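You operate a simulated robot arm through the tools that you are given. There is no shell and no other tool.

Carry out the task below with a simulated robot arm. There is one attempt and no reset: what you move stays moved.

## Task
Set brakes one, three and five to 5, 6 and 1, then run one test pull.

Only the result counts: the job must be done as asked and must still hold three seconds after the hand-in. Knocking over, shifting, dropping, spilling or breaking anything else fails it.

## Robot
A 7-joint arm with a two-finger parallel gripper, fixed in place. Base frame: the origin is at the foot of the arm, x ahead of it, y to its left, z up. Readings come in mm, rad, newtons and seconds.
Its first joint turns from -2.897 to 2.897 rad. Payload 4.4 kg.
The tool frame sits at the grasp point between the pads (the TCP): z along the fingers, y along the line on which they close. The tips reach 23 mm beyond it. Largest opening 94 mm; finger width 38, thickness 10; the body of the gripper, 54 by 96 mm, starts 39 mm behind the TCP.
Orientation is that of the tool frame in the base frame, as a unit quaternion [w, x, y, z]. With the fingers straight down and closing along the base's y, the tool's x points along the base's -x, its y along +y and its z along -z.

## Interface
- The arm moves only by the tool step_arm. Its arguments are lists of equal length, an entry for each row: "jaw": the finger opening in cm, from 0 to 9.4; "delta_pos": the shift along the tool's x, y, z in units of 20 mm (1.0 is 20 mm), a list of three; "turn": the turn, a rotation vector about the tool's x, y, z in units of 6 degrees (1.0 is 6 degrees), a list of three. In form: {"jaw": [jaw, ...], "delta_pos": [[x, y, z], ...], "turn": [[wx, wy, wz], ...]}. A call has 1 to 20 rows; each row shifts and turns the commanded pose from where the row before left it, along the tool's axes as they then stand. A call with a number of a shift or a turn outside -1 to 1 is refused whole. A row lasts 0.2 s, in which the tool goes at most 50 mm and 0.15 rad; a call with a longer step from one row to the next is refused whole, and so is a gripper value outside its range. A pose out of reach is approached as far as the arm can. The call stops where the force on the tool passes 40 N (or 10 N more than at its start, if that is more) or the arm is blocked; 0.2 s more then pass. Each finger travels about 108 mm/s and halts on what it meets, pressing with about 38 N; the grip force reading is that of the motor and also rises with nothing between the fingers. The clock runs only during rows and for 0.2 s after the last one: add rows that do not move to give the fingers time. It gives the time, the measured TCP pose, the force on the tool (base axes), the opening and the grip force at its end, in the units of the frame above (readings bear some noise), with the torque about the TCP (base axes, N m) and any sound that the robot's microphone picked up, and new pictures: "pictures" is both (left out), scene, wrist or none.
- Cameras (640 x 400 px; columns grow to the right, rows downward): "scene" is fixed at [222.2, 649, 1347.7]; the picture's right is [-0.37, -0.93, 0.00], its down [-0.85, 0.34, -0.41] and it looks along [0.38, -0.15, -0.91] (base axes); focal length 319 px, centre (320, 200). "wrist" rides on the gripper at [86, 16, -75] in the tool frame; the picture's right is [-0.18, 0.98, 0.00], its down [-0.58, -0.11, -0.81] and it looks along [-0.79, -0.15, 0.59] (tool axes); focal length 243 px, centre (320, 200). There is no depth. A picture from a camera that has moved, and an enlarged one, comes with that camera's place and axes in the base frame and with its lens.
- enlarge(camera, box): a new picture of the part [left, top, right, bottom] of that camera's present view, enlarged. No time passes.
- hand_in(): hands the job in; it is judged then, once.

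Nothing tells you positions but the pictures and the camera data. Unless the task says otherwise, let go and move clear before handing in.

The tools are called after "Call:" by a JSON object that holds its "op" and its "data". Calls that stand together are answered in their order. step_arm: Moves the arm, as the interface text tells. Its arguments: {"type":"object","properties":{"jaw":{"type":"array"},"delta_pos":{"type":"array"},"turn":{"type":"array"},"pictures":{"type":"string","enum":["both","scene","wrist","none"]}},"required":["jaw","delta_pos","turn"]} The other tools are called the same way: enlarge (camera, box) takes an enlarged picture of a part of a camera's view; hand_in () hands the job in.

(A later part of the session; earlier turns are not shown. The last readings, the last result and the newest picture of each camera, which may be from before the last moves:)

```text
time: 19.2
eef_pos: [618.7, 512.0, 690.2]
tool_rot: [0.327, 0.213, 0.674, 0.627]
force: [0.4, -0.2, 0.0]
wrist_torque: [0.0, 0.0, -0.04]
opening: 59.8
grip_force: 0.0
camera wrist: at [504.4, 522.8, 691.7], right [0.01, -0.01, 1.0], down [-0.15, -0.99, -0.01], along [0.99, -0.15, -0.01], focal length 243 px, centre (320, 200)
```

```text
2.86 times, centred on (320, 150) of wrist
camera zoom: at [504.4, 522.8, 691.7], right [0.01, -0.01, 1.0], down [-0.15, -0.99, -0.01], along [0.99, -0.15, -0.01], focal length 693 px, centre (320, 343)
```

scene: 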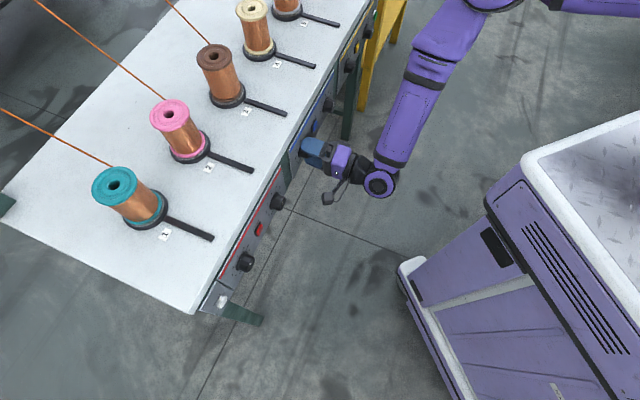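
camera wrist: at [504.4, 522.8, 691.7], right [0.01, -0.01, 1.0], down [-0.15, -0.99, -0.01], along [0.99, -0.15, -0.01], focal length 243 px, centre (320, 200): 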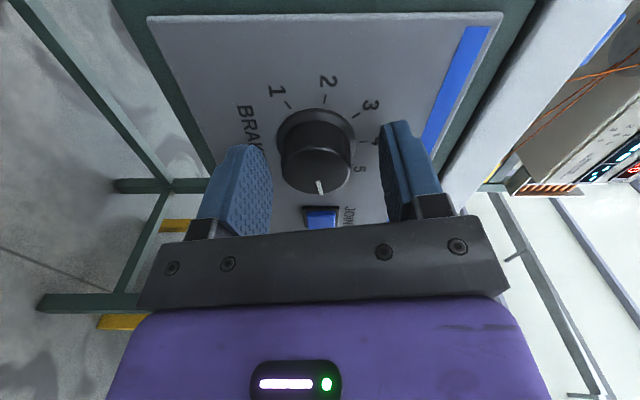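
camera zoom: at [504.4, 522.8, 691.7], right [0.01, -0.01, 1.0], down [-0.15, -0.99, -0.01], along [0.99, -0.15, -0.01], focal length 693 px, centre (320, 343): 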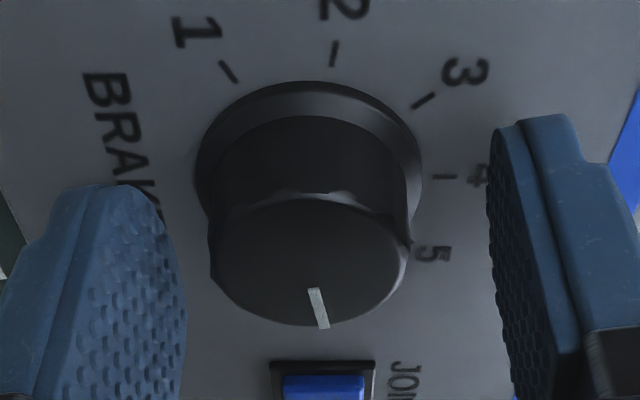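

The dial stayed at 6. I'll back off, check it from a distance, and move along toward brake 5, keeping the wrist roll since that one needs a 120° counter-clockwise turn.

Call:
{"op": "step_arm", "data": {"jaw": [6, 6, 6, 6, 6, 6, 6, 6, 6], "delta_pos": [[0, 0, -1], [0, 0, -1], [0, 0, -1], [-0.985, -0.174, 0], [-0.985, -0.174, 0], [-0.985, -0.174, 0], [-0.985, -0.174, 0], [-0.985, -0.174, 0], [-0.985, -0.174, 0]], "turn": [[0, 0, 0], [0, 0, 0], [0, 0, 0], [0, 0, 0], [0, 0, 0], [0, 0, 0], [0, 0, 0], [0, 0, 0], [0, 0, 0]]}}

Call:
{"op": "enlarge", "data": {"camera": "scene", "box": [270, 90, 360, 180]}}

Call:
{"op": "enlarge", "data": {"camera": "scene", "box": [310, 0, 470, 120]}}

```text
time: 21.2
eef_pos: [660.1, 385.4, 690.9]
tool_rot: [0.327, 0.214, 0.674, 0.627]
force: [0.2, 0.7, 0.2]
wrist_torque: [0.0, 0.02, -0.01]
opening: 60.0
grip_force: 0.1
camera wrist: at [546.1, 395.5, 690.8], right [0.01, -0.01, 1.0], down [-0.15, -0.99, -0.01], along [0.99, -0.15, -0.01], focal length 243 px, centre (320, 200)
```

scene: 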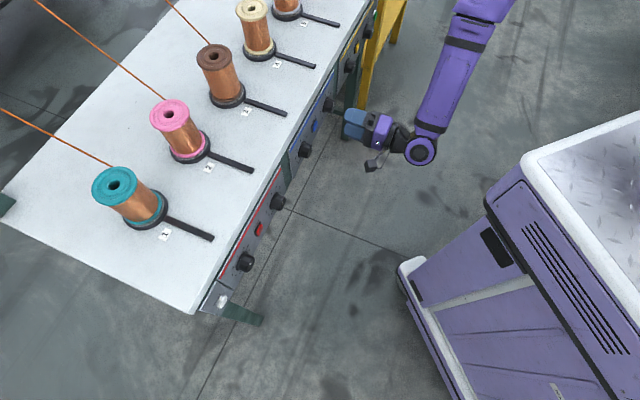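
wrist: 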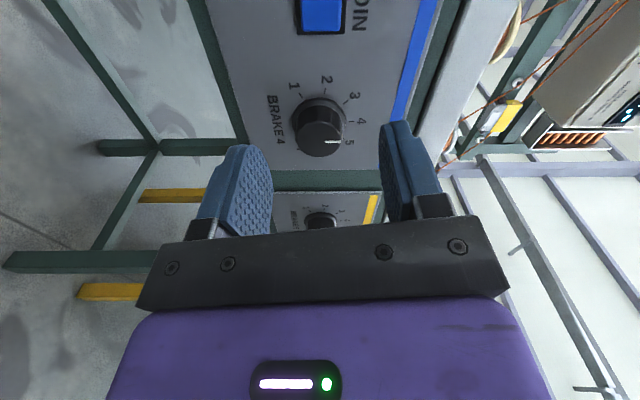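

```text
4.44 times, centred on (315, 135) of scene
camera zoom: at [222.2, 649.0, 1347.7], right [-0.37, -0.93, 0.0], down [-0.85, 0.34, -0.41], along [0.38, -0.15, -0.91], focal length 1418 px, centre (342, 489)
```

zoom: 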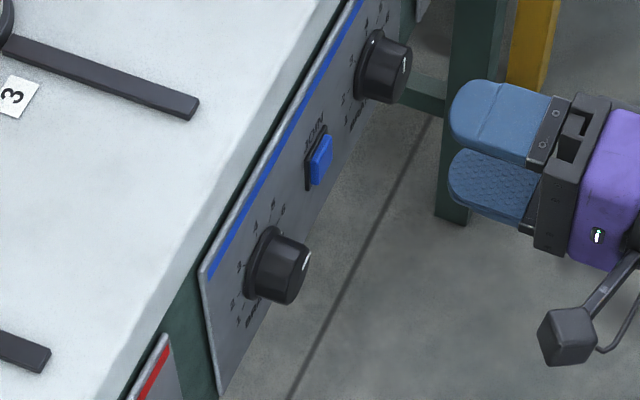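

```text
3.33 times, centred on (390, 60) of scene
camera zoom: at [222.2, 649.0, 1347.7], right [-0.37, -0.93, 0.0], down [-0.85, 0.34, -0.41], along [0.38, -0.15, -0.91], focal length 1064 px, centre (87, 667)
```

zoom: 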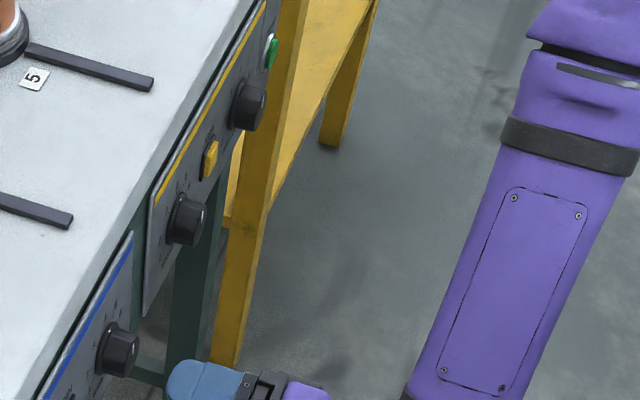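

Brake 3 reads 6 and brake 4 is still at 4. I'll continue along to brake 5.

Call:
{"op": "step_arm", "data": {"jaw": [6, 6, 6, 6, 6, 6, 6, 6, 6], "delta_pos": [[-0.985, -0.174, 0], [-0.985, -0.174, 0], [-0.985, -0.174, 0], [-0.985, -0.174, 0], [-0.985, -0.174, 0], [-0.985, -0.174, 0], [-0.985, -0.174, 0], [-0.985, -0.174, 0], [-0.985, -0.174, 0]], "turn": [[0, 0, 0], [0, 0, 0], [0, 0, 0], [0, 0, 0], [0, 0, 0], [0, 0, 0], [0, 0, 0], [0, 0, 0], [0, 0, 0]]}}

Call:
{"op": "enlarge", "data": {"camera": "wrist", "box": [220, 20, 420, 160]}}

Call:
{"op": "enlarge", "data": {"camera": "scene", "box": [310, 0, 470, 120]}}

```text
time: 23.2
eef_pos: [787.6, 257.6, 690.5]
tool_rot: [0.327, 0.212, 0.674, 0.627]
force: [0.2, 0.0, 0.3]
wrist_torque: [0.0, 0.0, -0.03]
opening: 59.8
grip_force: 0.1
camera wrist: at [672.8, 268.3, 692.2], right [0.01, -0.01, 1.0], down [-0.15, -0.99, -0.01], along [0.99, -0.15, -0.01], focal length 243 px, centre (320, 200)
```

scene: 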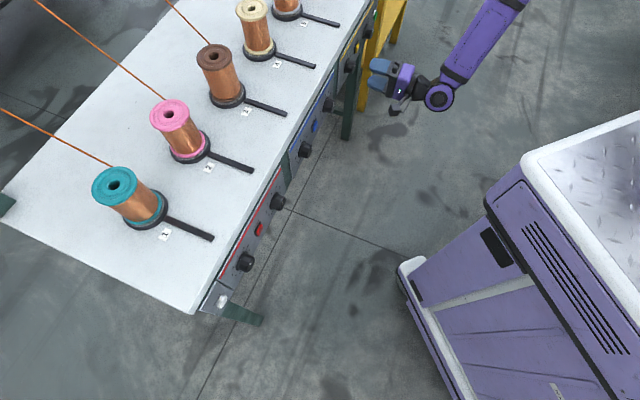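
wrist: 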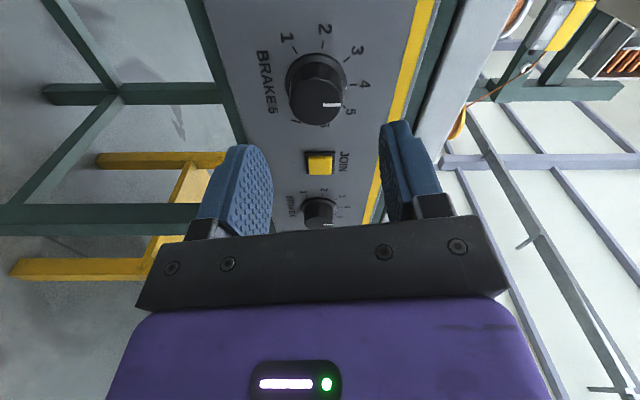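

```text
2.86 times, centred on (320, 90) of wrist
camera zoom: at [672.8, 268.3, 692.2], right [0.01, -0.01, 1.0], down [-0.15, -0.99, -0.01], along [0.99, -0.15, -0.01], focal length 693 px, centre (320, 514)
```

zoom: 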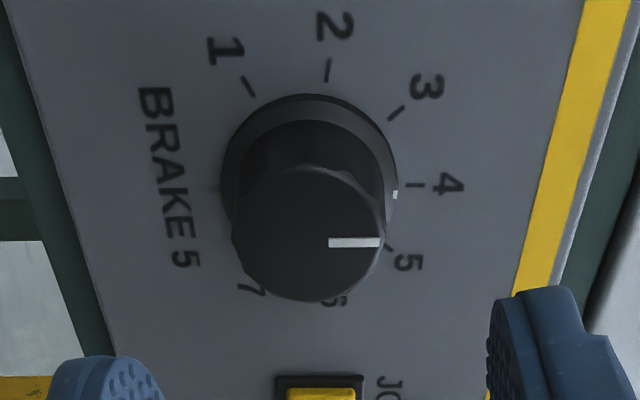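

```text
3.33 times, centred on (390, 60) of scene
camera zoom: at [222.2, 649.0, 1347.7], right [-0.37, -0.93, 0.0], down [-0.85, 0.34, -0.41], along [0.38, -0.15, -0.91], focal length 1064 px, centre (87, 667)
```

zoom: 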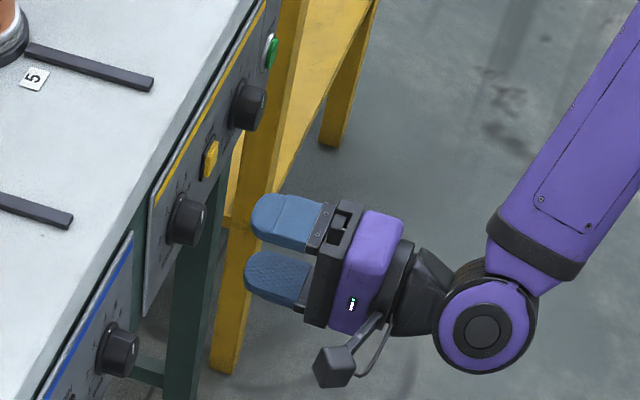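

Brake 5's knob is about 2.4 mm below the tool axis. I'll correct for that, move in, close the jaws and check the grip before turning.

Call:
{"op": "step_arm", "data": {"jaw": [6, 6, 6, 6, 6, 6, 4, 2.5, 2, 2, 2], "delta_pos": [[0.03, -0.12, 0], [0, 0, 0.75], [0, 0, 0.75], [0, 0, 0.75], [0, 0, 0.75], [0, 0, 0], [0, 0, 0], [0, 0, 0], [0, 0, 0], [0, 0, 0], [0, 0, 0]], "turn": [[0, 0, 0], [0, 0, 0], [0, 0, 0], [0, 0, 0], [0, 0, 0], [0, 0, 0], [0, 0, 0], [0, 0, 0], [0, 0, 0], [0, 0, 0], [0, 0, 0]]}}

Call:
{"op": "enlarge", "data": {"camera": "wrist", "box": [220, 80, 420, 220]}}

Call:
{"op": "enlarge", "data": {"camera": "scene", "box": [310, 0, 430, 100]}}

```text
time: 25.6
eef_pos: [829.2, 300.4, 687.4]
tool_rot: [0.327, 0.213, 0.674, 0.627]
force: [-1.2, 2.3, 15.0]
wrist_torque: [0.29, -0.31, 0.04]
opening: 34.4
grip_force: 45.3
camera wrist: at [715.7, 310.3, 689.4], right [0.01, -0.01, 1.0], down [-0.15, -0.99, -0.01], along [0.99, -0.15, -0.01], focal length 243 px, centre (320, 200)
```

scene: 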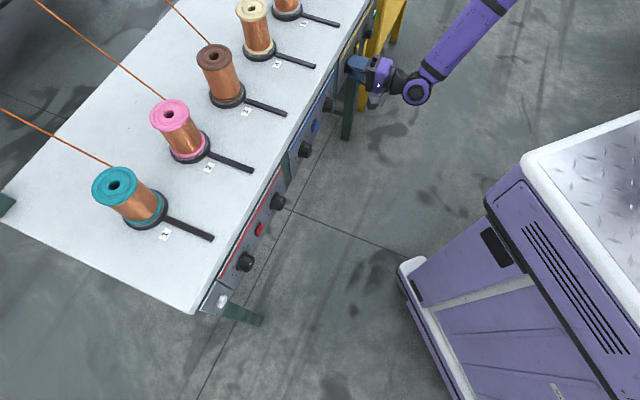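
wrist: 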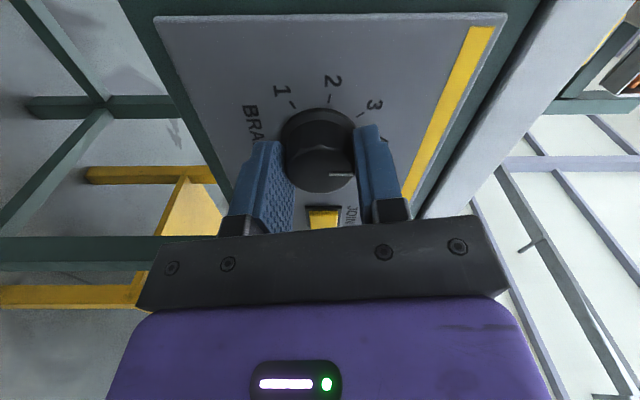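

```text
2.86 times, centred on (320, 150) of wrist
camera zoom: at [715.7, 310.3, 689.4], right [0.01, -0.01, 1.0], down [-0.15, -0.99, -0.01], along [0.99, -0.15, -0.01], focal length 693 px, centre (320, 343)
```

zoom: 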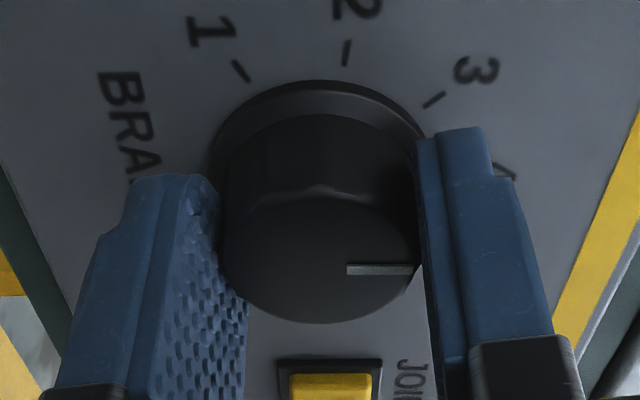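

```text
4.00 times, centred on (370, 50) of scene
camera zoom: at [222.2, 649.0, 1347.7], right [-0.37, -0.93, 0.0], down [-0.85, 0.34, -0.41], along [0.38, -0.15, -0.91], focal length 1276 px, centre (120, 800)
```

zoom: 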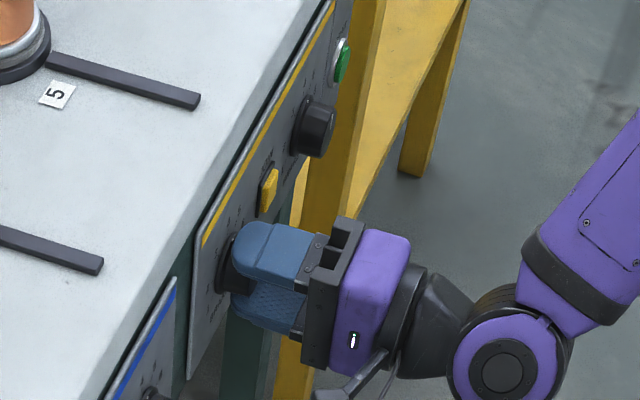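

Good grip, with a slight upward push showing I'm about 1 mm low. I'll nudge up 1 mm and turn 40° counter-clockwise.

Call:
{"op": "step_arm", "data": {"jaw": [2, 2, 2, 2, 2, 2, 2, 2, 2], "delta_pos": [[0, 0.05, 0], [0, 0, 0], [0, 0, 0], [0, 0, 0], [0, 0, 0], [0, 0, 0], [0, 0, 0], [0, 0, 0], [0, 0, 0]], "turn": [[0, 0, 0], [0, 0, -0.952], [0, 0, -0.952], [0, 0, -0.952], [0, 0, -0.952], [0, 0, -0.952], [0, 0, -0.952], [0, 0, -0.955], [0, 0, 0]]}}

Call:
{"op": "enlarge", "data": {"camera": "wrist", "box": [220, 80, 420, 220]}}

```text
time: 27.6
eef_pos: [830.0, 299.8, 688.2]
tool_rot: [0.522, -0.03, 0.707, 0.477]
force: [0.9, 7.3, 3.5]
wrist_torque: [0.12, -0.15, -0.17]
opening: 34.1
grip_force: 45.1
camera wrist: at [729.8, 296.0, 632.8], right [-0.45, 0.45, 0.77], down [-0.25, -0.89, 0.38], along [0.86, -0.02, 0.51], focal length 243 px, centre (320, 200)
```

scene: 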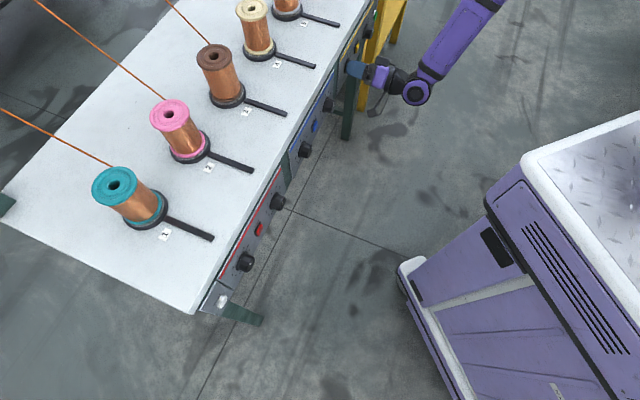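
wrist: 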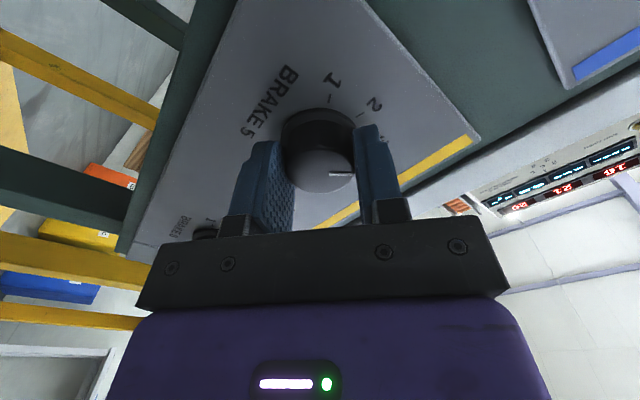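

```text
2.86 times, centred on (320, 150) of wrist
camera zoom: at [729.8, 296.0, 632.8], right [-0.45, 0.45, 0.77], down [-0.25, -0.89, 0.38], along [0.86, -0.02, 0.51], focal length 693 px, centre (320, 343)
```

zoom: 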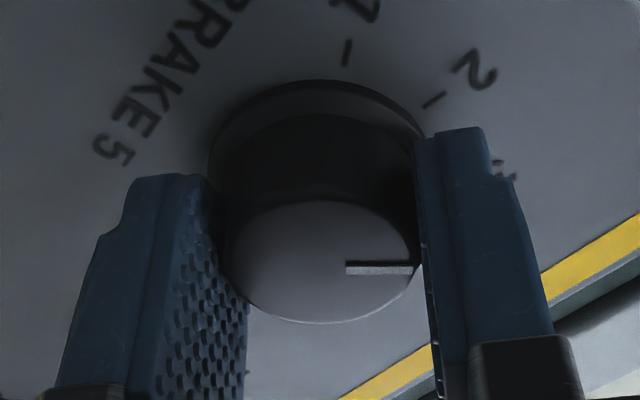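

Forces are low and the knob turned to 3. I'll continue 80° further counter-clockwise in two parts.

Call:
{"op": "step_arm", "data": {"jaw": [2, 2, 2, 2, 2, 2, 2, 2], "delta_pos": [[0, 0, 0], [0, 0, 0], [0, 0, 0], [0, 0, 0], [0, 0, 0], [0, 0, 0], [0, 0, 0], [0, 0, 0]], "turn": [[0, 0, -0.952], [0, 0, -0.952], [0, 0, -0.952], [0, 0, -0.952], [0, 0, -0.952], [0, 0, -0.952], [0, 0, -0.955], [0, 0, 0]]}}

Call:
{"op": "enlarge", "data": {"camera": "wrist", "box": [220, 80, 420, 220]}}

```text
time: 29.4
eef_pos: [829.6, 298.8, 686.9]
tool_rot: [0.653, -0.271, 0.653, 0.27]
force: [-6.2, 2.5, 1.3]
wrist_torque: [0.61, -0.68, 0.13]
opening: 34.0
grip_force: 44.9
camera wrist: at [766.4, 259.2, 602.2], right [-0.69, 0.7, 0.18], down [-0.49, -0.65, 0.58], along [0.52, 0.31, 0.79], focal length 243 px, centre (320, 200)
```

scene: 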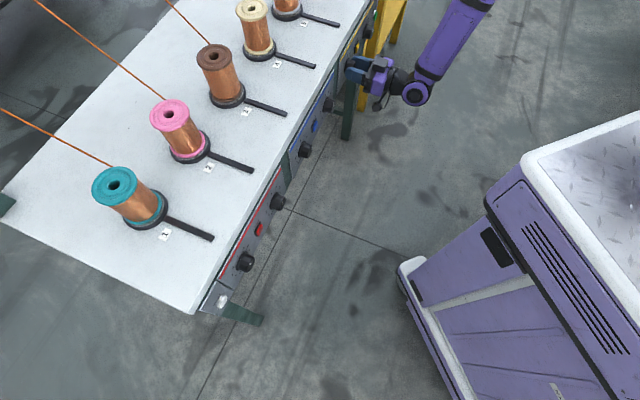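
wrist: 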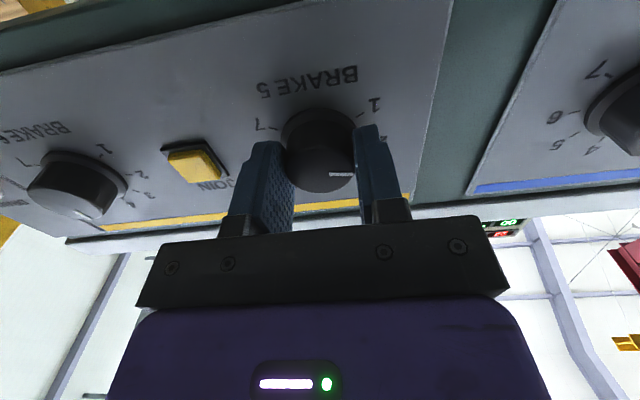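

```text
2.86 times, centred on (320, 150) of wrist
camera zoom: at [766.4, 259.2, 602.2], right [-0.69, 0.7, 0.18], down [-0.49, -0.65, 0.58], along [0.52, 0.31, 0.79], focal length 693 px, centre (320, 343)
```

zoom: 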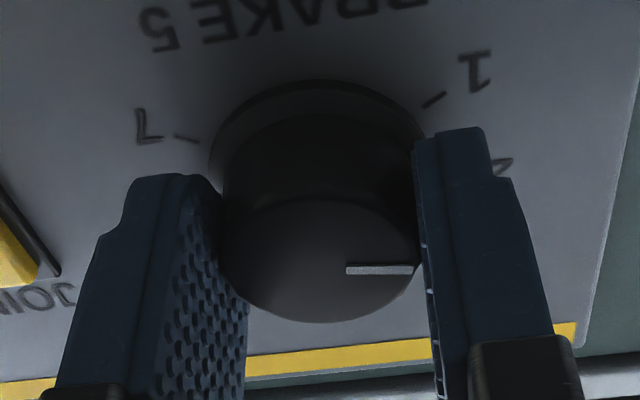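

Now at 2. The last 40° should bring it to 1.

Call:
{"op": "step_arm", "data": {"jaw": [2, 2, 2, 2, 2, 2, 2, 2], "delta_pos": [[0, 0, 0], [0, 0, 0], [0, 0, 0], [0, 0, 0], [0, 0, 0], [0, 0, 0], [0, 0, 0], [0, 0, 0]], "turn": [[0, 0, -0.952], [0, 0, -0.952], [0, 0, -0.952], [0, 0, -0.952], [0, 0, -0.952], [0, 0, -0.952], [0, 0, -0.955], [0, 0, 0]]}}

Call:
{"op": "enlarge", "data": {"camera": "wrist", "box": [220, 80, 420, 220]}}

```text
time: 31.2
eef_pos: [829.7, 300.1, 687.8]
tool_rot: [0.707, -0.478, 0.521, 0.029]
force: [-0.6, 5.6, -2.5]
wrist_torque: [-0.1, 0.07, 0.07]
opening: 34.4
grip_force: 44.7
camera wrist: at [808.4, 217.2, 612.2], right [-0.61, 0.62, -0.49], down [-0.78, -0.36, 0.52], along [0.14, 0.7, 0.7], focal length 243 px, centre (320, 200)
```

scene: 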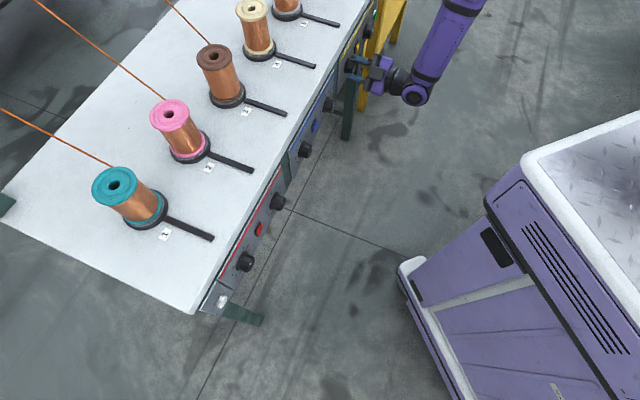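
wrist: 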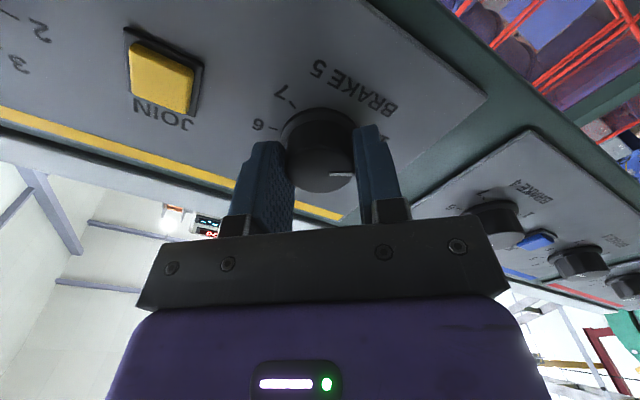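

```text
2.86 times, centred on (320, 150) of wrist
camera zoom: at [808.4, 217.2, 612.2], right [-0.61, 0.62, -0.49], down [-0.78, -0.36, 0.52], along [0.14, 0.7, 0.7], focal length 693 px, centre (320, 343)
```

zoom: 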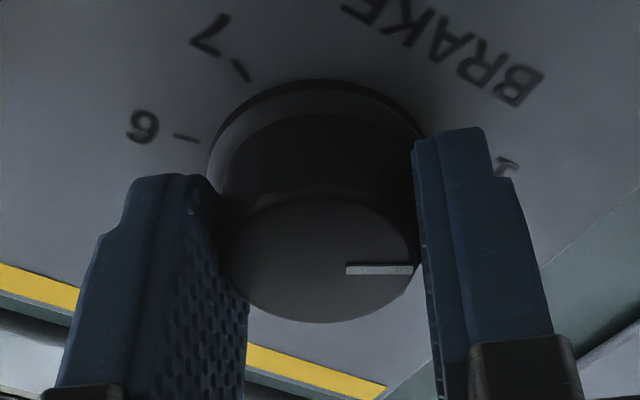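

The knob followed the full 120°. I'll open, back off, and check it.

Call:
{"op": "step_arm", "data": {"jaw": [4, 6, 6, 6, 6, 6], "delta_pos": [[0, 0, 0], [0, 0, 0], [0, 0, 0], [0, 0, -1], [0, 0, -1], [0, 0, -1]], "turn": [[0, 0, 0], [0, 0, 0], [0, 0, 0], [0, 0, 0], [0, 0, 0], [0, 0, 0]]}}

Call:
{"op": "enlarge", "data": {"camera": "wrist", "box": [220, 10, 420, 150]}}

Call:
{"op": "enlarge", "data": {"camera": "scene", "box": [320, 10, 410, 90]}}

```text
time: 32.6
eef_pos: [787.8, 256.1, 687.5]
tool_rot: [0.706, -0.477, 0.522, 0.031]
force: [-0.3, -0.1, -1.7]
wrist_torque: [0.04, 0.01, 0.0]
opening: 60.0
grip_force: 0.0
camera wrist: at [765.7, 174.4, 612.0], right [-0.61, 0.62, -0.49], down [-0.78, -0.36, 0.52], along [0.14, 0.7, 0.7], focal length 243 px, centre (320, 200)
```

scene: 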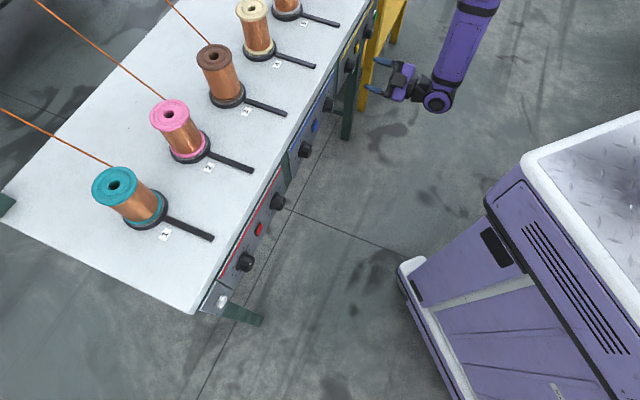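
wrist: 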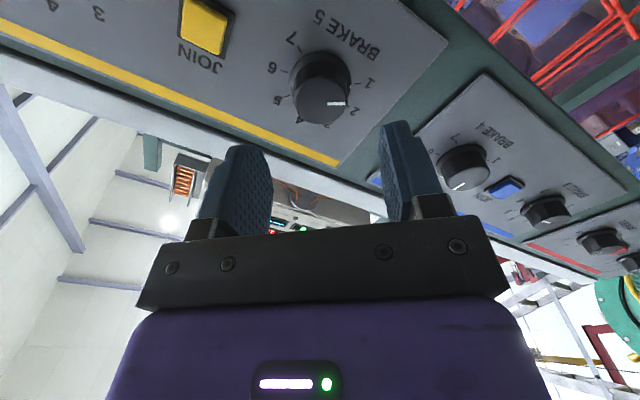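

```text
2.86 times, centred on (320, 80) of wrist
camera zoom: at [765.7, 174.4, 612.0], right [-0.61, 0.62, -0.49], down [-0.78, -0.36, 0.52], along [0.14, 0.7, 0.7], focal length 693 px, centre (320, 543)
```

zoom: 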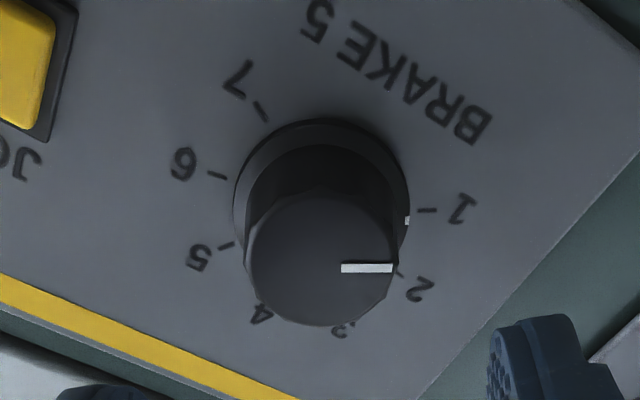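

```text
5.00 times, centred on (365, 50) of scene
camera zoom: at [222.2, 649.0, 1347.7], right [-0.37, -0.93, 0.0], down [-0.85, 0.34, -0.41], along [0.38, -0.15, -0.91], focal length 1595 px, centre (95, 950)
```

zoom: 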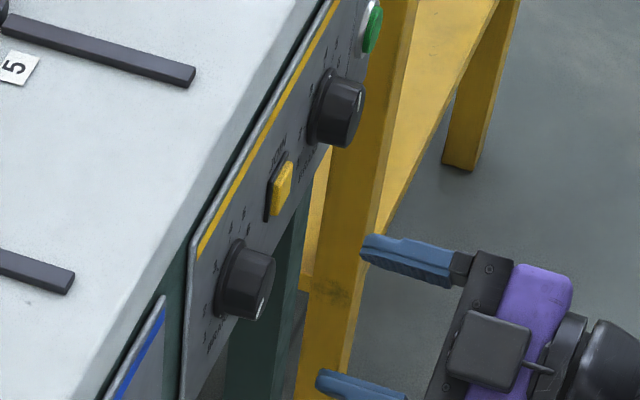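

Brake 5 reads 1: its skirt dot lines up with the "1" tick. Now I'll slide about 600 mm back along the bench to brake 1, staying clear of the knobs.

Call:
{"op": "step_arm", "data": {"jaw": [6, 6, 6, 6, 6, 6, 6, 6, 6, 6, 6, 6], "delta_pos": [[-0.804, 0.9575, 0], [-0.804, 0.9575, 0], [-0.804, 0.9575, 0], [-0.804, 0.9575, 0], [-0.804, 0.9575, 0], [-0.804, 0.9575, 0], [-0.804, 0.9575, 0], [-0.804, 0.9575, 0], [-0.804, 0.9575, 0], [-0.804, 0.9575, 0], [-0.804, 0.9575, 0], [-0.804, 0.9575, 0]], "turn": [[0, 0, 0], [0, 0, 0], [0, 0, 0], [0, 0, 0], [0, 0, 0], [0, 0, 0], [0, 0, 0], [0, 0, 0], [0, 0, 0], [0, 0, 0], [0, 0, 0], [0, 0, 0]]}}

Call:
{"op": "step_arm", "data": {"jaw": [6, 6, 6, 6, 6, 6, 6, 6, 6, 6, 6, 6], "delta_pos": [[-0.804, 0.9575, 0], [-0.804, 0.9575, 0], [-0.804, 0.9575, 0], [-0.804, 0.9575, 0], [-0.804, 0.9575, 0], [-0.804, 0.9575, 0], [-0.804, 0.9575, 0], [-0.804, 0.9575, 0], [-0.804, 0.9575, 0], [-0.804, 0.9575, 0], [-0.804, 0.9575, 0], [-0.804, 0.9575, 0]], "turn": [[0, 0, 0], [0, 0, 0], [0, 0, 0], [0, 0, 0], [0, 0, 0], [0, 0, 0], [0, 0, 0], [0, 0, 0], [0, 0, 0], [0, 0, 0], [0, 0, 0], [0, 0, 0]]}}

Call:
{"op": "enlarge", "data": {"camera": "wrist", "box": [220, 10, 420, 150]}}

Call:
{"op": "enlarge", "data": {"camera": "scene", "box": [190, 190, 330, 330]}}

```text
time: 35.2
eef_pos: [575.6, 469.3, 689.0]
tool_rot: [0.707, -0.477, 0.522, 0.029]
force: [0.9, 0.2, -0.2]
wrist_torque: [0.0, 0.01, 0.01]
opening: 59.8
grip_force: 0.2
camera wrist: at [554.4, 387.1, 613.0], right [-0.61, 0.62, -0.49], down [-0.78, -0.36, 0.52], along [0.14, 0.7, 0.7], focal length 243 px, centre (320, 200)
```

scene: 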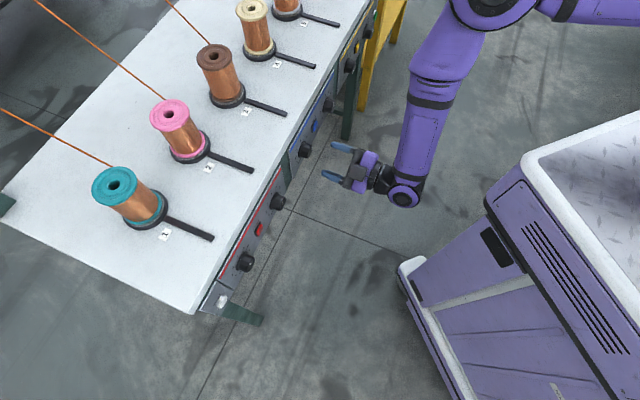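
wrist: 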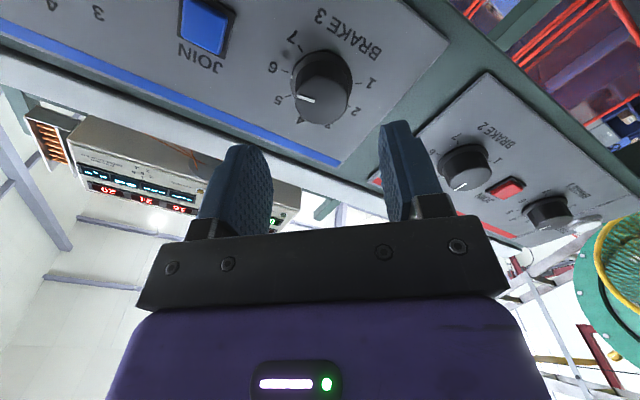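

```text
time: 37.8
eef_pos: [365.3, 682.3, 688.8]
tool_rot: [0.706, -0.478, 0.522, 0.031]
force: [0.5, -1.2, -0.6]
wrist_torque: [0.03, -0.04, 0.02]
opening: 60.0
grip_force: 0.1
camera wrist: at [343.4, 599.4, 613.5], right [-0.61, 0.62, -0.49], down [-0.78, -0.36, 0.52], along [0.14, 0.7, 0.7], focal length 243 px, centre (320, 200)
```

scene: 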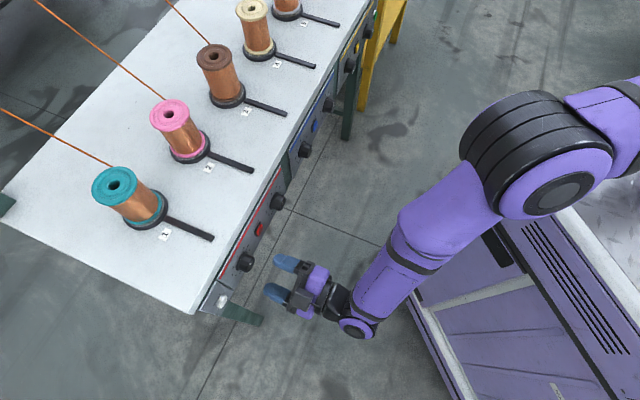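
wrist: 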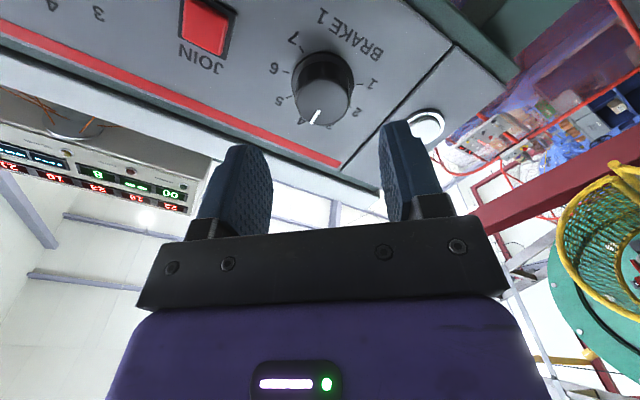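

```text
2.86 times, centred on (320, 80) of wrist
camera zoom: at [343.4, 599.4, 613.5], right [-0.61, 0.62, -0.49], down [-0.78, -0.36, 0.52], along [0.14, 0.7, 0.7], focal length 693 px, centre (320, 543)
```

zoom: 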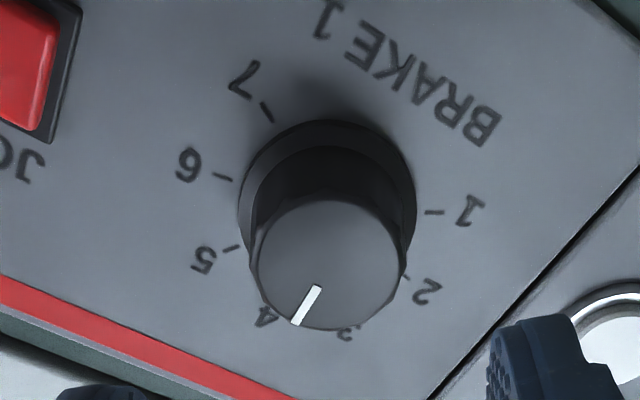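

```text
2.86 times, centred on (260, 260) of scene
camera zoom: at [222.2, 649.0, 1347.7], right [-0.37, -0.93, 0.0], down [-0.85, 0.34, -0.41], along [0.38, -0.15, -0.91], focal length 912 px, centre (491, 29)
```

zoom: 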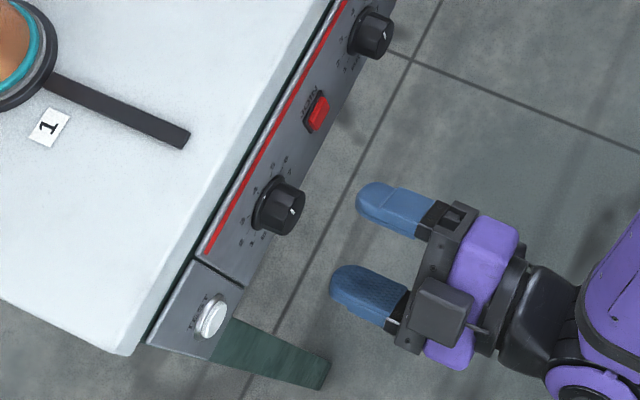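

Brake 1 is nearly centred, and brakes 2 and 4 still read 4. After a small correction I'll move in and close.

Call:
{"op": "step_arm", "data": {"jaw": [6, 6, 6, 6, 6, 6, 4, 2.5, 2, 2, 2], "delta_pos": [[-0.03, 0.06, 0], [0, 0, 0.73], [0, 0, 0.73], [0, 0, 0.73], [0, 0, 0.73], [0, 0, 0], [0, 0, 0], [0, 0, 0], [0, 0, 0], [0, 0, 0], [0, 0, 0]], "turn": [[0, 0, 0], [0, 0, 0], [0, 0, 0], [0, 0, 0], [0, 0, 0], [0, 0, 0], [0, 0, 0], [0, 0, 0], [0, 0, 0], [0, 0, 0], [0, 0, 0]]}}

Call:
{"op": "enlarge", "data": {"camera": "wrist", "box": [220, 80, 420, 220]}}

Call:
{"op": "enlarge", "data": {"camera": "scene", "box": [190, 220, 310, 320]}}

```text
time: 40.2
eef_pos: [405.2, 724.7, 689.6]
tool_rot: [0.707, -0.477, 0.522, 0.029]
force: [1.4, -1.1, 1.1]
wrist_torque: [0.01, 0.0, -0.02]
opening: 34.8
grip_force: 45.1
camera wrist: at [383.0, 641.9, 613.2], right [-0.61, 0.62, -0.49], down [-0.78, -0.36, 0.52], along [0.14, 0.7, 0.7], focal length 243 px, centre (320, 200)
```

scene: 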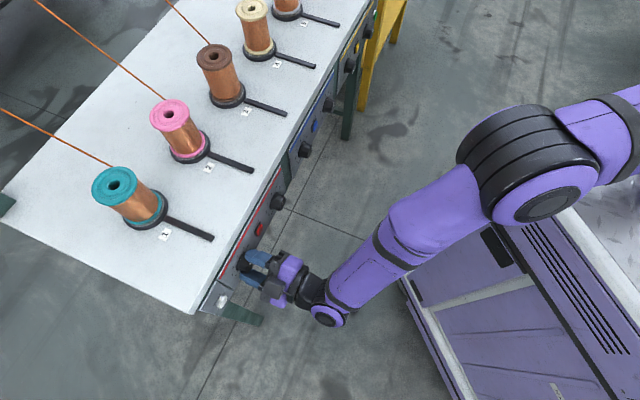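
wrist: 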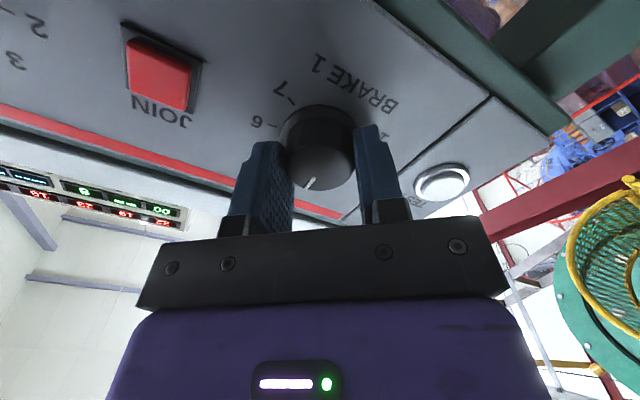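

```text
2.86 times, centred on (320, 150) of wrist
camera zoom: at [383.0, 641.9, 613.2], right [-0.61, 0.62, -0.49], down [-0.78, -0.36, 0.52], along [0.14, 0.7, 0.7], focal length 693 px, centre (320, 343)
```

zoom: 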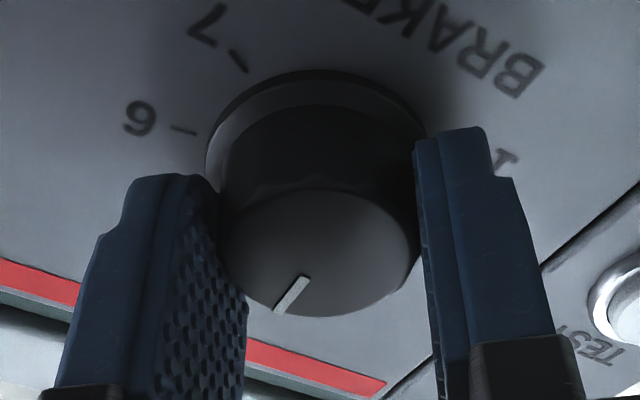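

```text
4.00 times, centred on (250, 270) of scene
camera zoom: at [222.2, 649.0, 1347.7], right [-0.37, -0.93, 0.0], down [-0.85, 0.34, -0.41], along [0.38, -0.15, -0.91], focal length 1276 px, centre (600, -80)
```

zoom: 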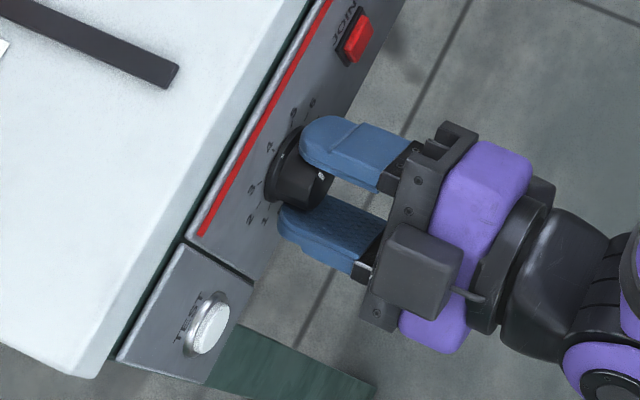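

Well centred, with almost no side force. I'll turn 40° clockwise to 5.

Call:
{"op": "step_arm", "data": {"jaw": [2, 2, 2, 2, 2, 2, 2, 2], "delta_pos": [[0, 0, 0], [0, 0, 0], [0, 0, 0], [0, 0, 0], [0, 0, 0], [0, 0, 0], [0, 0, 0], [0, 0, 0]], "turn": [[0, 0, 0.952], [0, 0, 0.952], [0, 0, 0.952], [0, 0, 0.952], [0, 0, 0.952], [0, 0, 0.952], [0, 0, 0.955], [0, 0, 0]]}}

Call:
{"op": "enlarge", "data": {"camera": "wrist", "box": [220, 80, 420, 220]}}

```text
time: 42.0
eef_pos: [405.8, 724.1, 688.9]
tool_rot: [0.654, -0.269, 0.654, 0.27]
force: [3.2, -18.1, 7.9]
wrist_torque: [0.16, -0.16, -0.48]
opening: 34.7
grip_force: 44.2
camera wrist: at [341.7, 683.6, 603.7], right [-0.69, 0.7, 0.19], down [-0.49, -0.65, 0.58], along [0.52, 0.31, 0.79], focal length 243 px, centre (320, 200)
```

scene: 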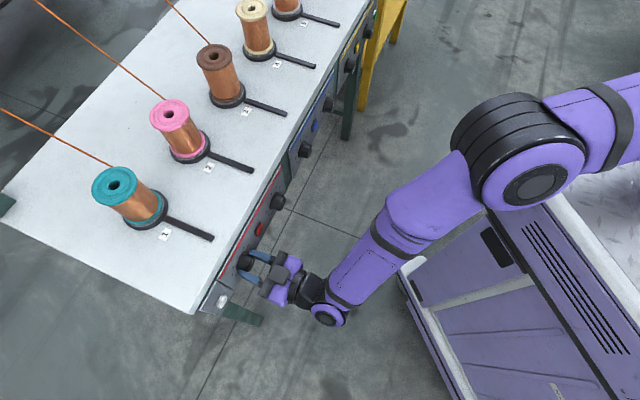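
wrist: 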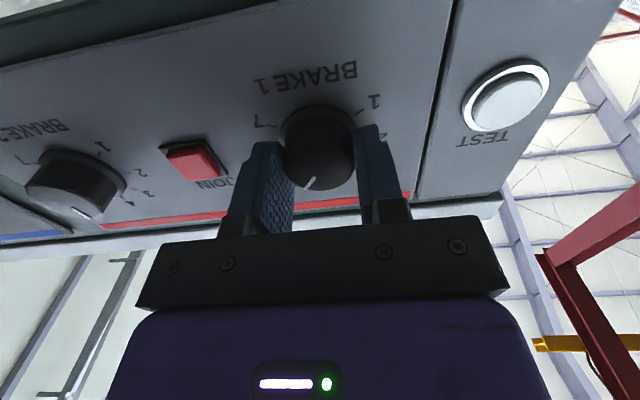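

```text
2.86 times, centred on (320, 150) of wrist
camera zoom: at [341.7, 683.6, 603.7], right [-0.69, 0.7, 0.19], down [-0.49, -0.65, 0.58], along [0.52, 0.31, 0.79], focal length 693 px, centre (320, 343)
```

zoom: 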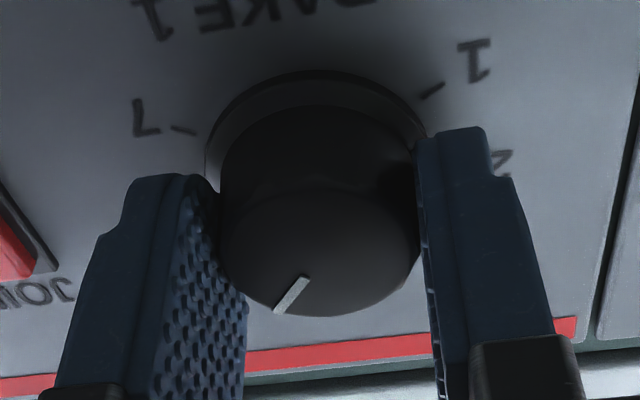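

Now I'll release, back off and check the setting.

Call:
{"op": "step_arm", "data": {"jaw": [4, 6, 6, 6, 6, 6], "delta_pos": [[0, 0, 0], [0, 0, 0], [0, 0, 0], [0, 0, -1], [0, 0, -1], [0, 0, -1]], "turn": [[0, 0, 0], [0, 0, 0], [0, 0, 0], [0, 0, 0], [0, 0, 0], [0, 0, 0]]}}

Call:
{"op": "enlarge", "data": {"camera": "wrist", "box": [220, 10, 420, 150]}}

Call:
{"op": "enlarge", "data": {"camera": "wrist", "box": [440, 10, 620, 150]}}

Call:
{"op": "enlarge", "data": {"camera": "scene", "box": [190, 240, 270, 320]}}

Call:
{"op": "enlarge", "data": {"camera": "scene", "box": [230, 90, 350, 280]}}

```text
time: 43.4
eef_pos: [361.6, 682.8, 688.7]
tool_rot: [0.654, -0.269, 0.654, 0.269]
force: [0.3, -0.7, 0.1]
wrist_torque: [-0.03, 0.04, -0.05]
opening: 59.8
grip_force: 0.0
camera wrist: at [298.8, 641.8, 603.7], right [-0.69, 0.7, 0.18], down [-0.49, -0.65, 0.58], along [0.52, 0.31, 0.79], focal length 243 px, centre (320, 200)
```

scene: 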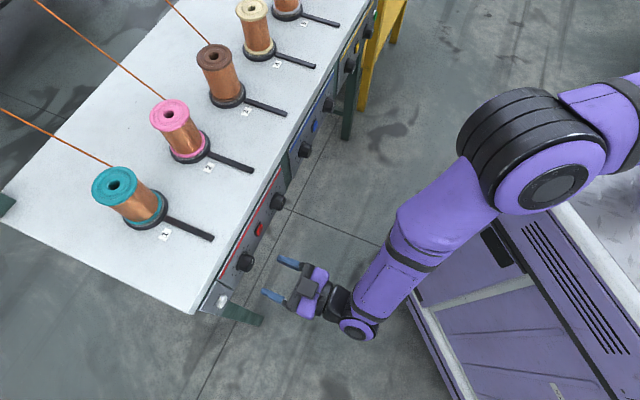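
wrist: 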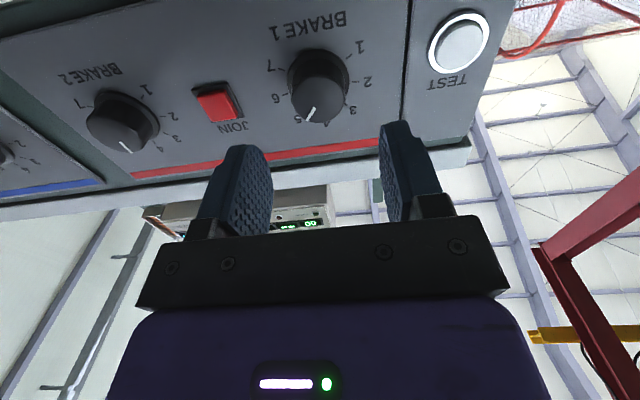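

```text
2.86 times, centred on (320, 80) of wrist
camera zoom: at [298.8, 641.8, 603.7], right [-0.69, 0.7, 0.18], down [-0.49, -0.65, 0.58], along [0.52, 0.31, 0.79], focal length 693 px, centre (320, 543)
```

zoom: 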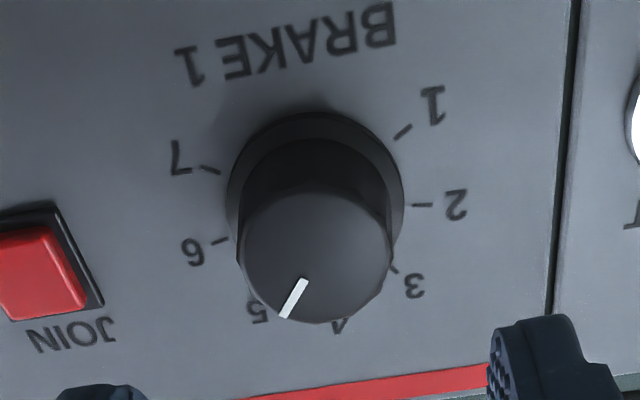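

```text
2.86 times, centred on (530, 80) of wrist
camera zoom: at [298.8, 641.8, 603.7], right [-0.69, 0.7, 0.18], down [-0.49, -0.65, 0.58], along [0.52, 0.31, 0.79], focal length 693 px, centre (-280, 543)
```

zoom: 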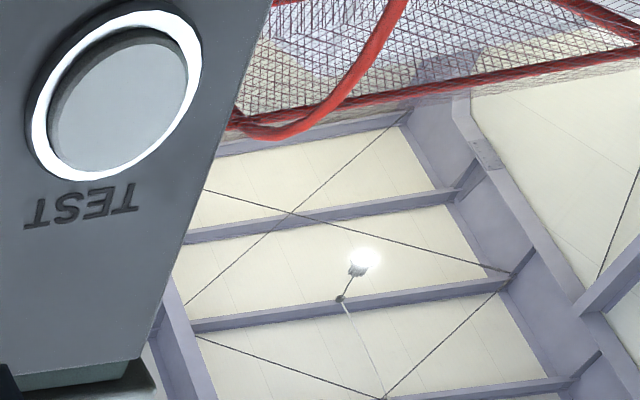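

```text
5.00 times, centred on (230, 280) of scene
camera zoom: at [222.2, 649.0, 1347.7], right [-0.37, -0.93, 0.0], down [-0.85, 0.34, -0.41], along [0.38, -0.15, -0.91], focal length 1595 px, centre (770, -200)
```

zoom: 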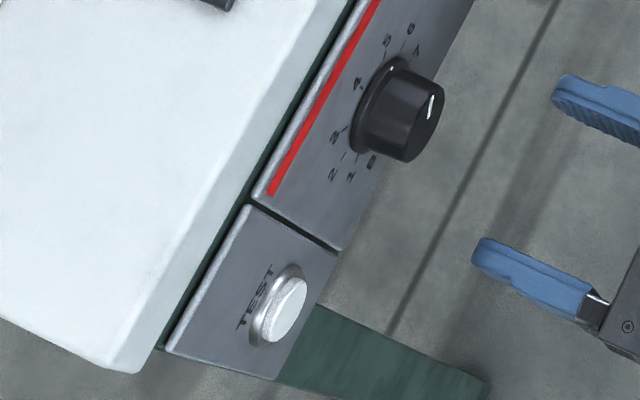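

```text
2.11 times, centred on (290, 185) of scene
camera zoom: at [222.2, 649.0, 1347.7], right [-0.37, -0.93, 0.0], down [-0.85, 0.34, -0.41], along [0.38, -0.15, -0.91], focal length 672 px, centre (383, 232)
```

zoom: 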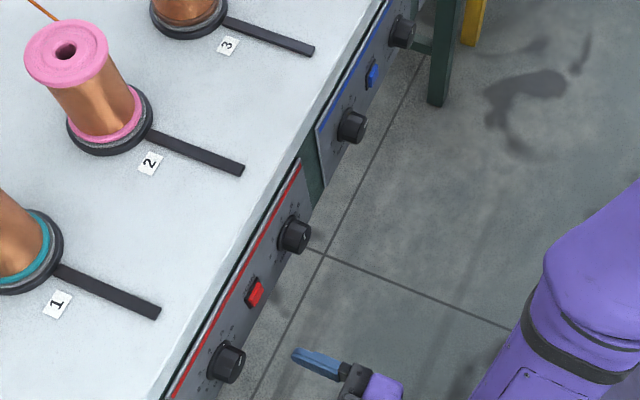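

Brake 1 reads 5. Next is the white TEST button, roughly 85 mm further left and slightly lower. I'll line up with closed fingers at standoff and look.

Call:
{"op": "step_arm", "data": {"jaw": [4, 2, 0, 0, 0, 0], "delta_pos": [[0.08, 0.84, 0], [0.08, 0.84, 0], [0.08, 0.84, 0], [0.08, 0.84, 0], [0.08, 0.84, 0], [0, 0, 0]], "turn": [[0, 0, 0], [0, 0, 0], [0, 0, 0], [0, 0, 0], [0, 0, 0], [0, 0, 0]]}}

Call:
{"op": "enlarge", "data": {"camera": "wrist", "box": [220, 10, 420, 150]}}

Call:
{"op": "enlarge", "data": {"camera": "scene", "box": [180, 230, 320, 340]}}

```text
time: 44.8
eef_pos: [303.0, 742.2, 680.5]
tool_rot: [0.653, -0.271, 0.654, 0.27]
force: [0.0, 1.1, -0.3]
wrist_torque: [0.0, -0.04, 0.0]
opening: 0.3
grip_force: 37.8
camera wrist: at [238.5, 701.6, 595.1], right [-0.69, 0.7, 0.18], down [-0.49, -0.65, 0.58], along [0.52, 0.31, 0.79], focal length 243 px, centre (320, 200)
```

scene: 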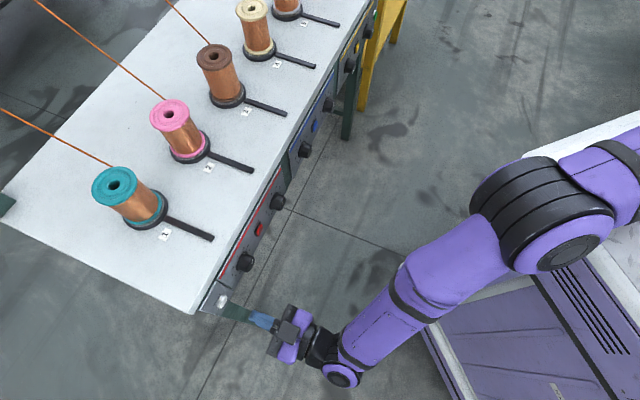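
wrist: 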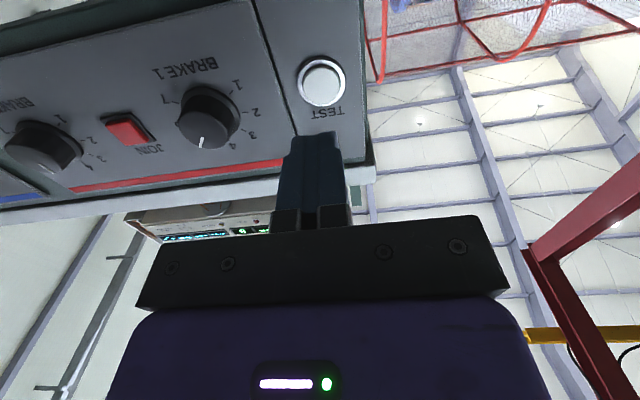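

```text
2.86 times, centred on (320, 80) of wrist
camera zoom: at [238.5, 701.6, 595.1], right [-0.69, 0.7, 0.18], down [-0.49, -0.65, 0.58], along [0.52, 0.31, 0.79], focal length 693 px, centre (320, 543)
```

zoom: 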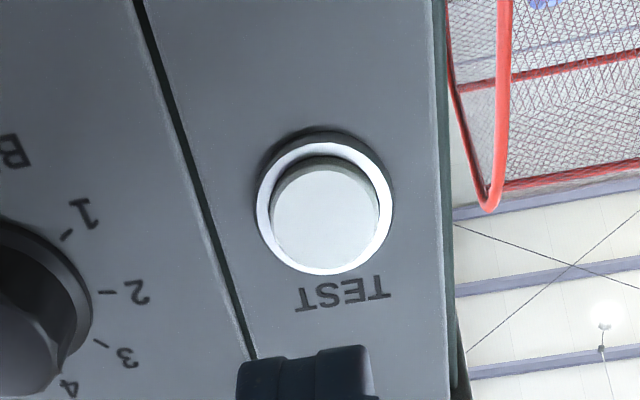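

```text
3.64 times, centred on (250, 285) of scene
camera zoom: at [222.2, 649.0, 1347.7], right [-0.37, -0.93, 0.0], down [-0.85, 0.34, -0.41], along [0.38, -0.15, -0.91], focal length 1160 px, centre (574, -109)
```

zoom: 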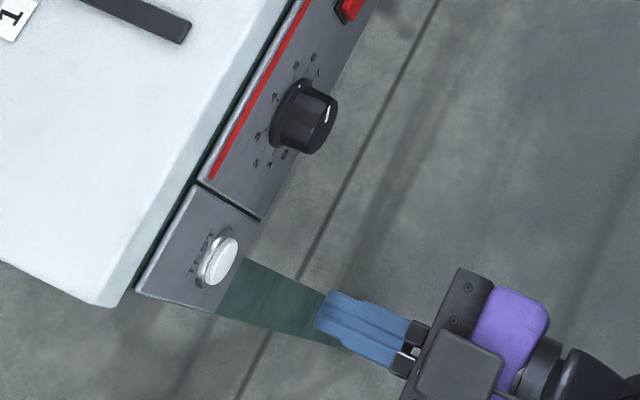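

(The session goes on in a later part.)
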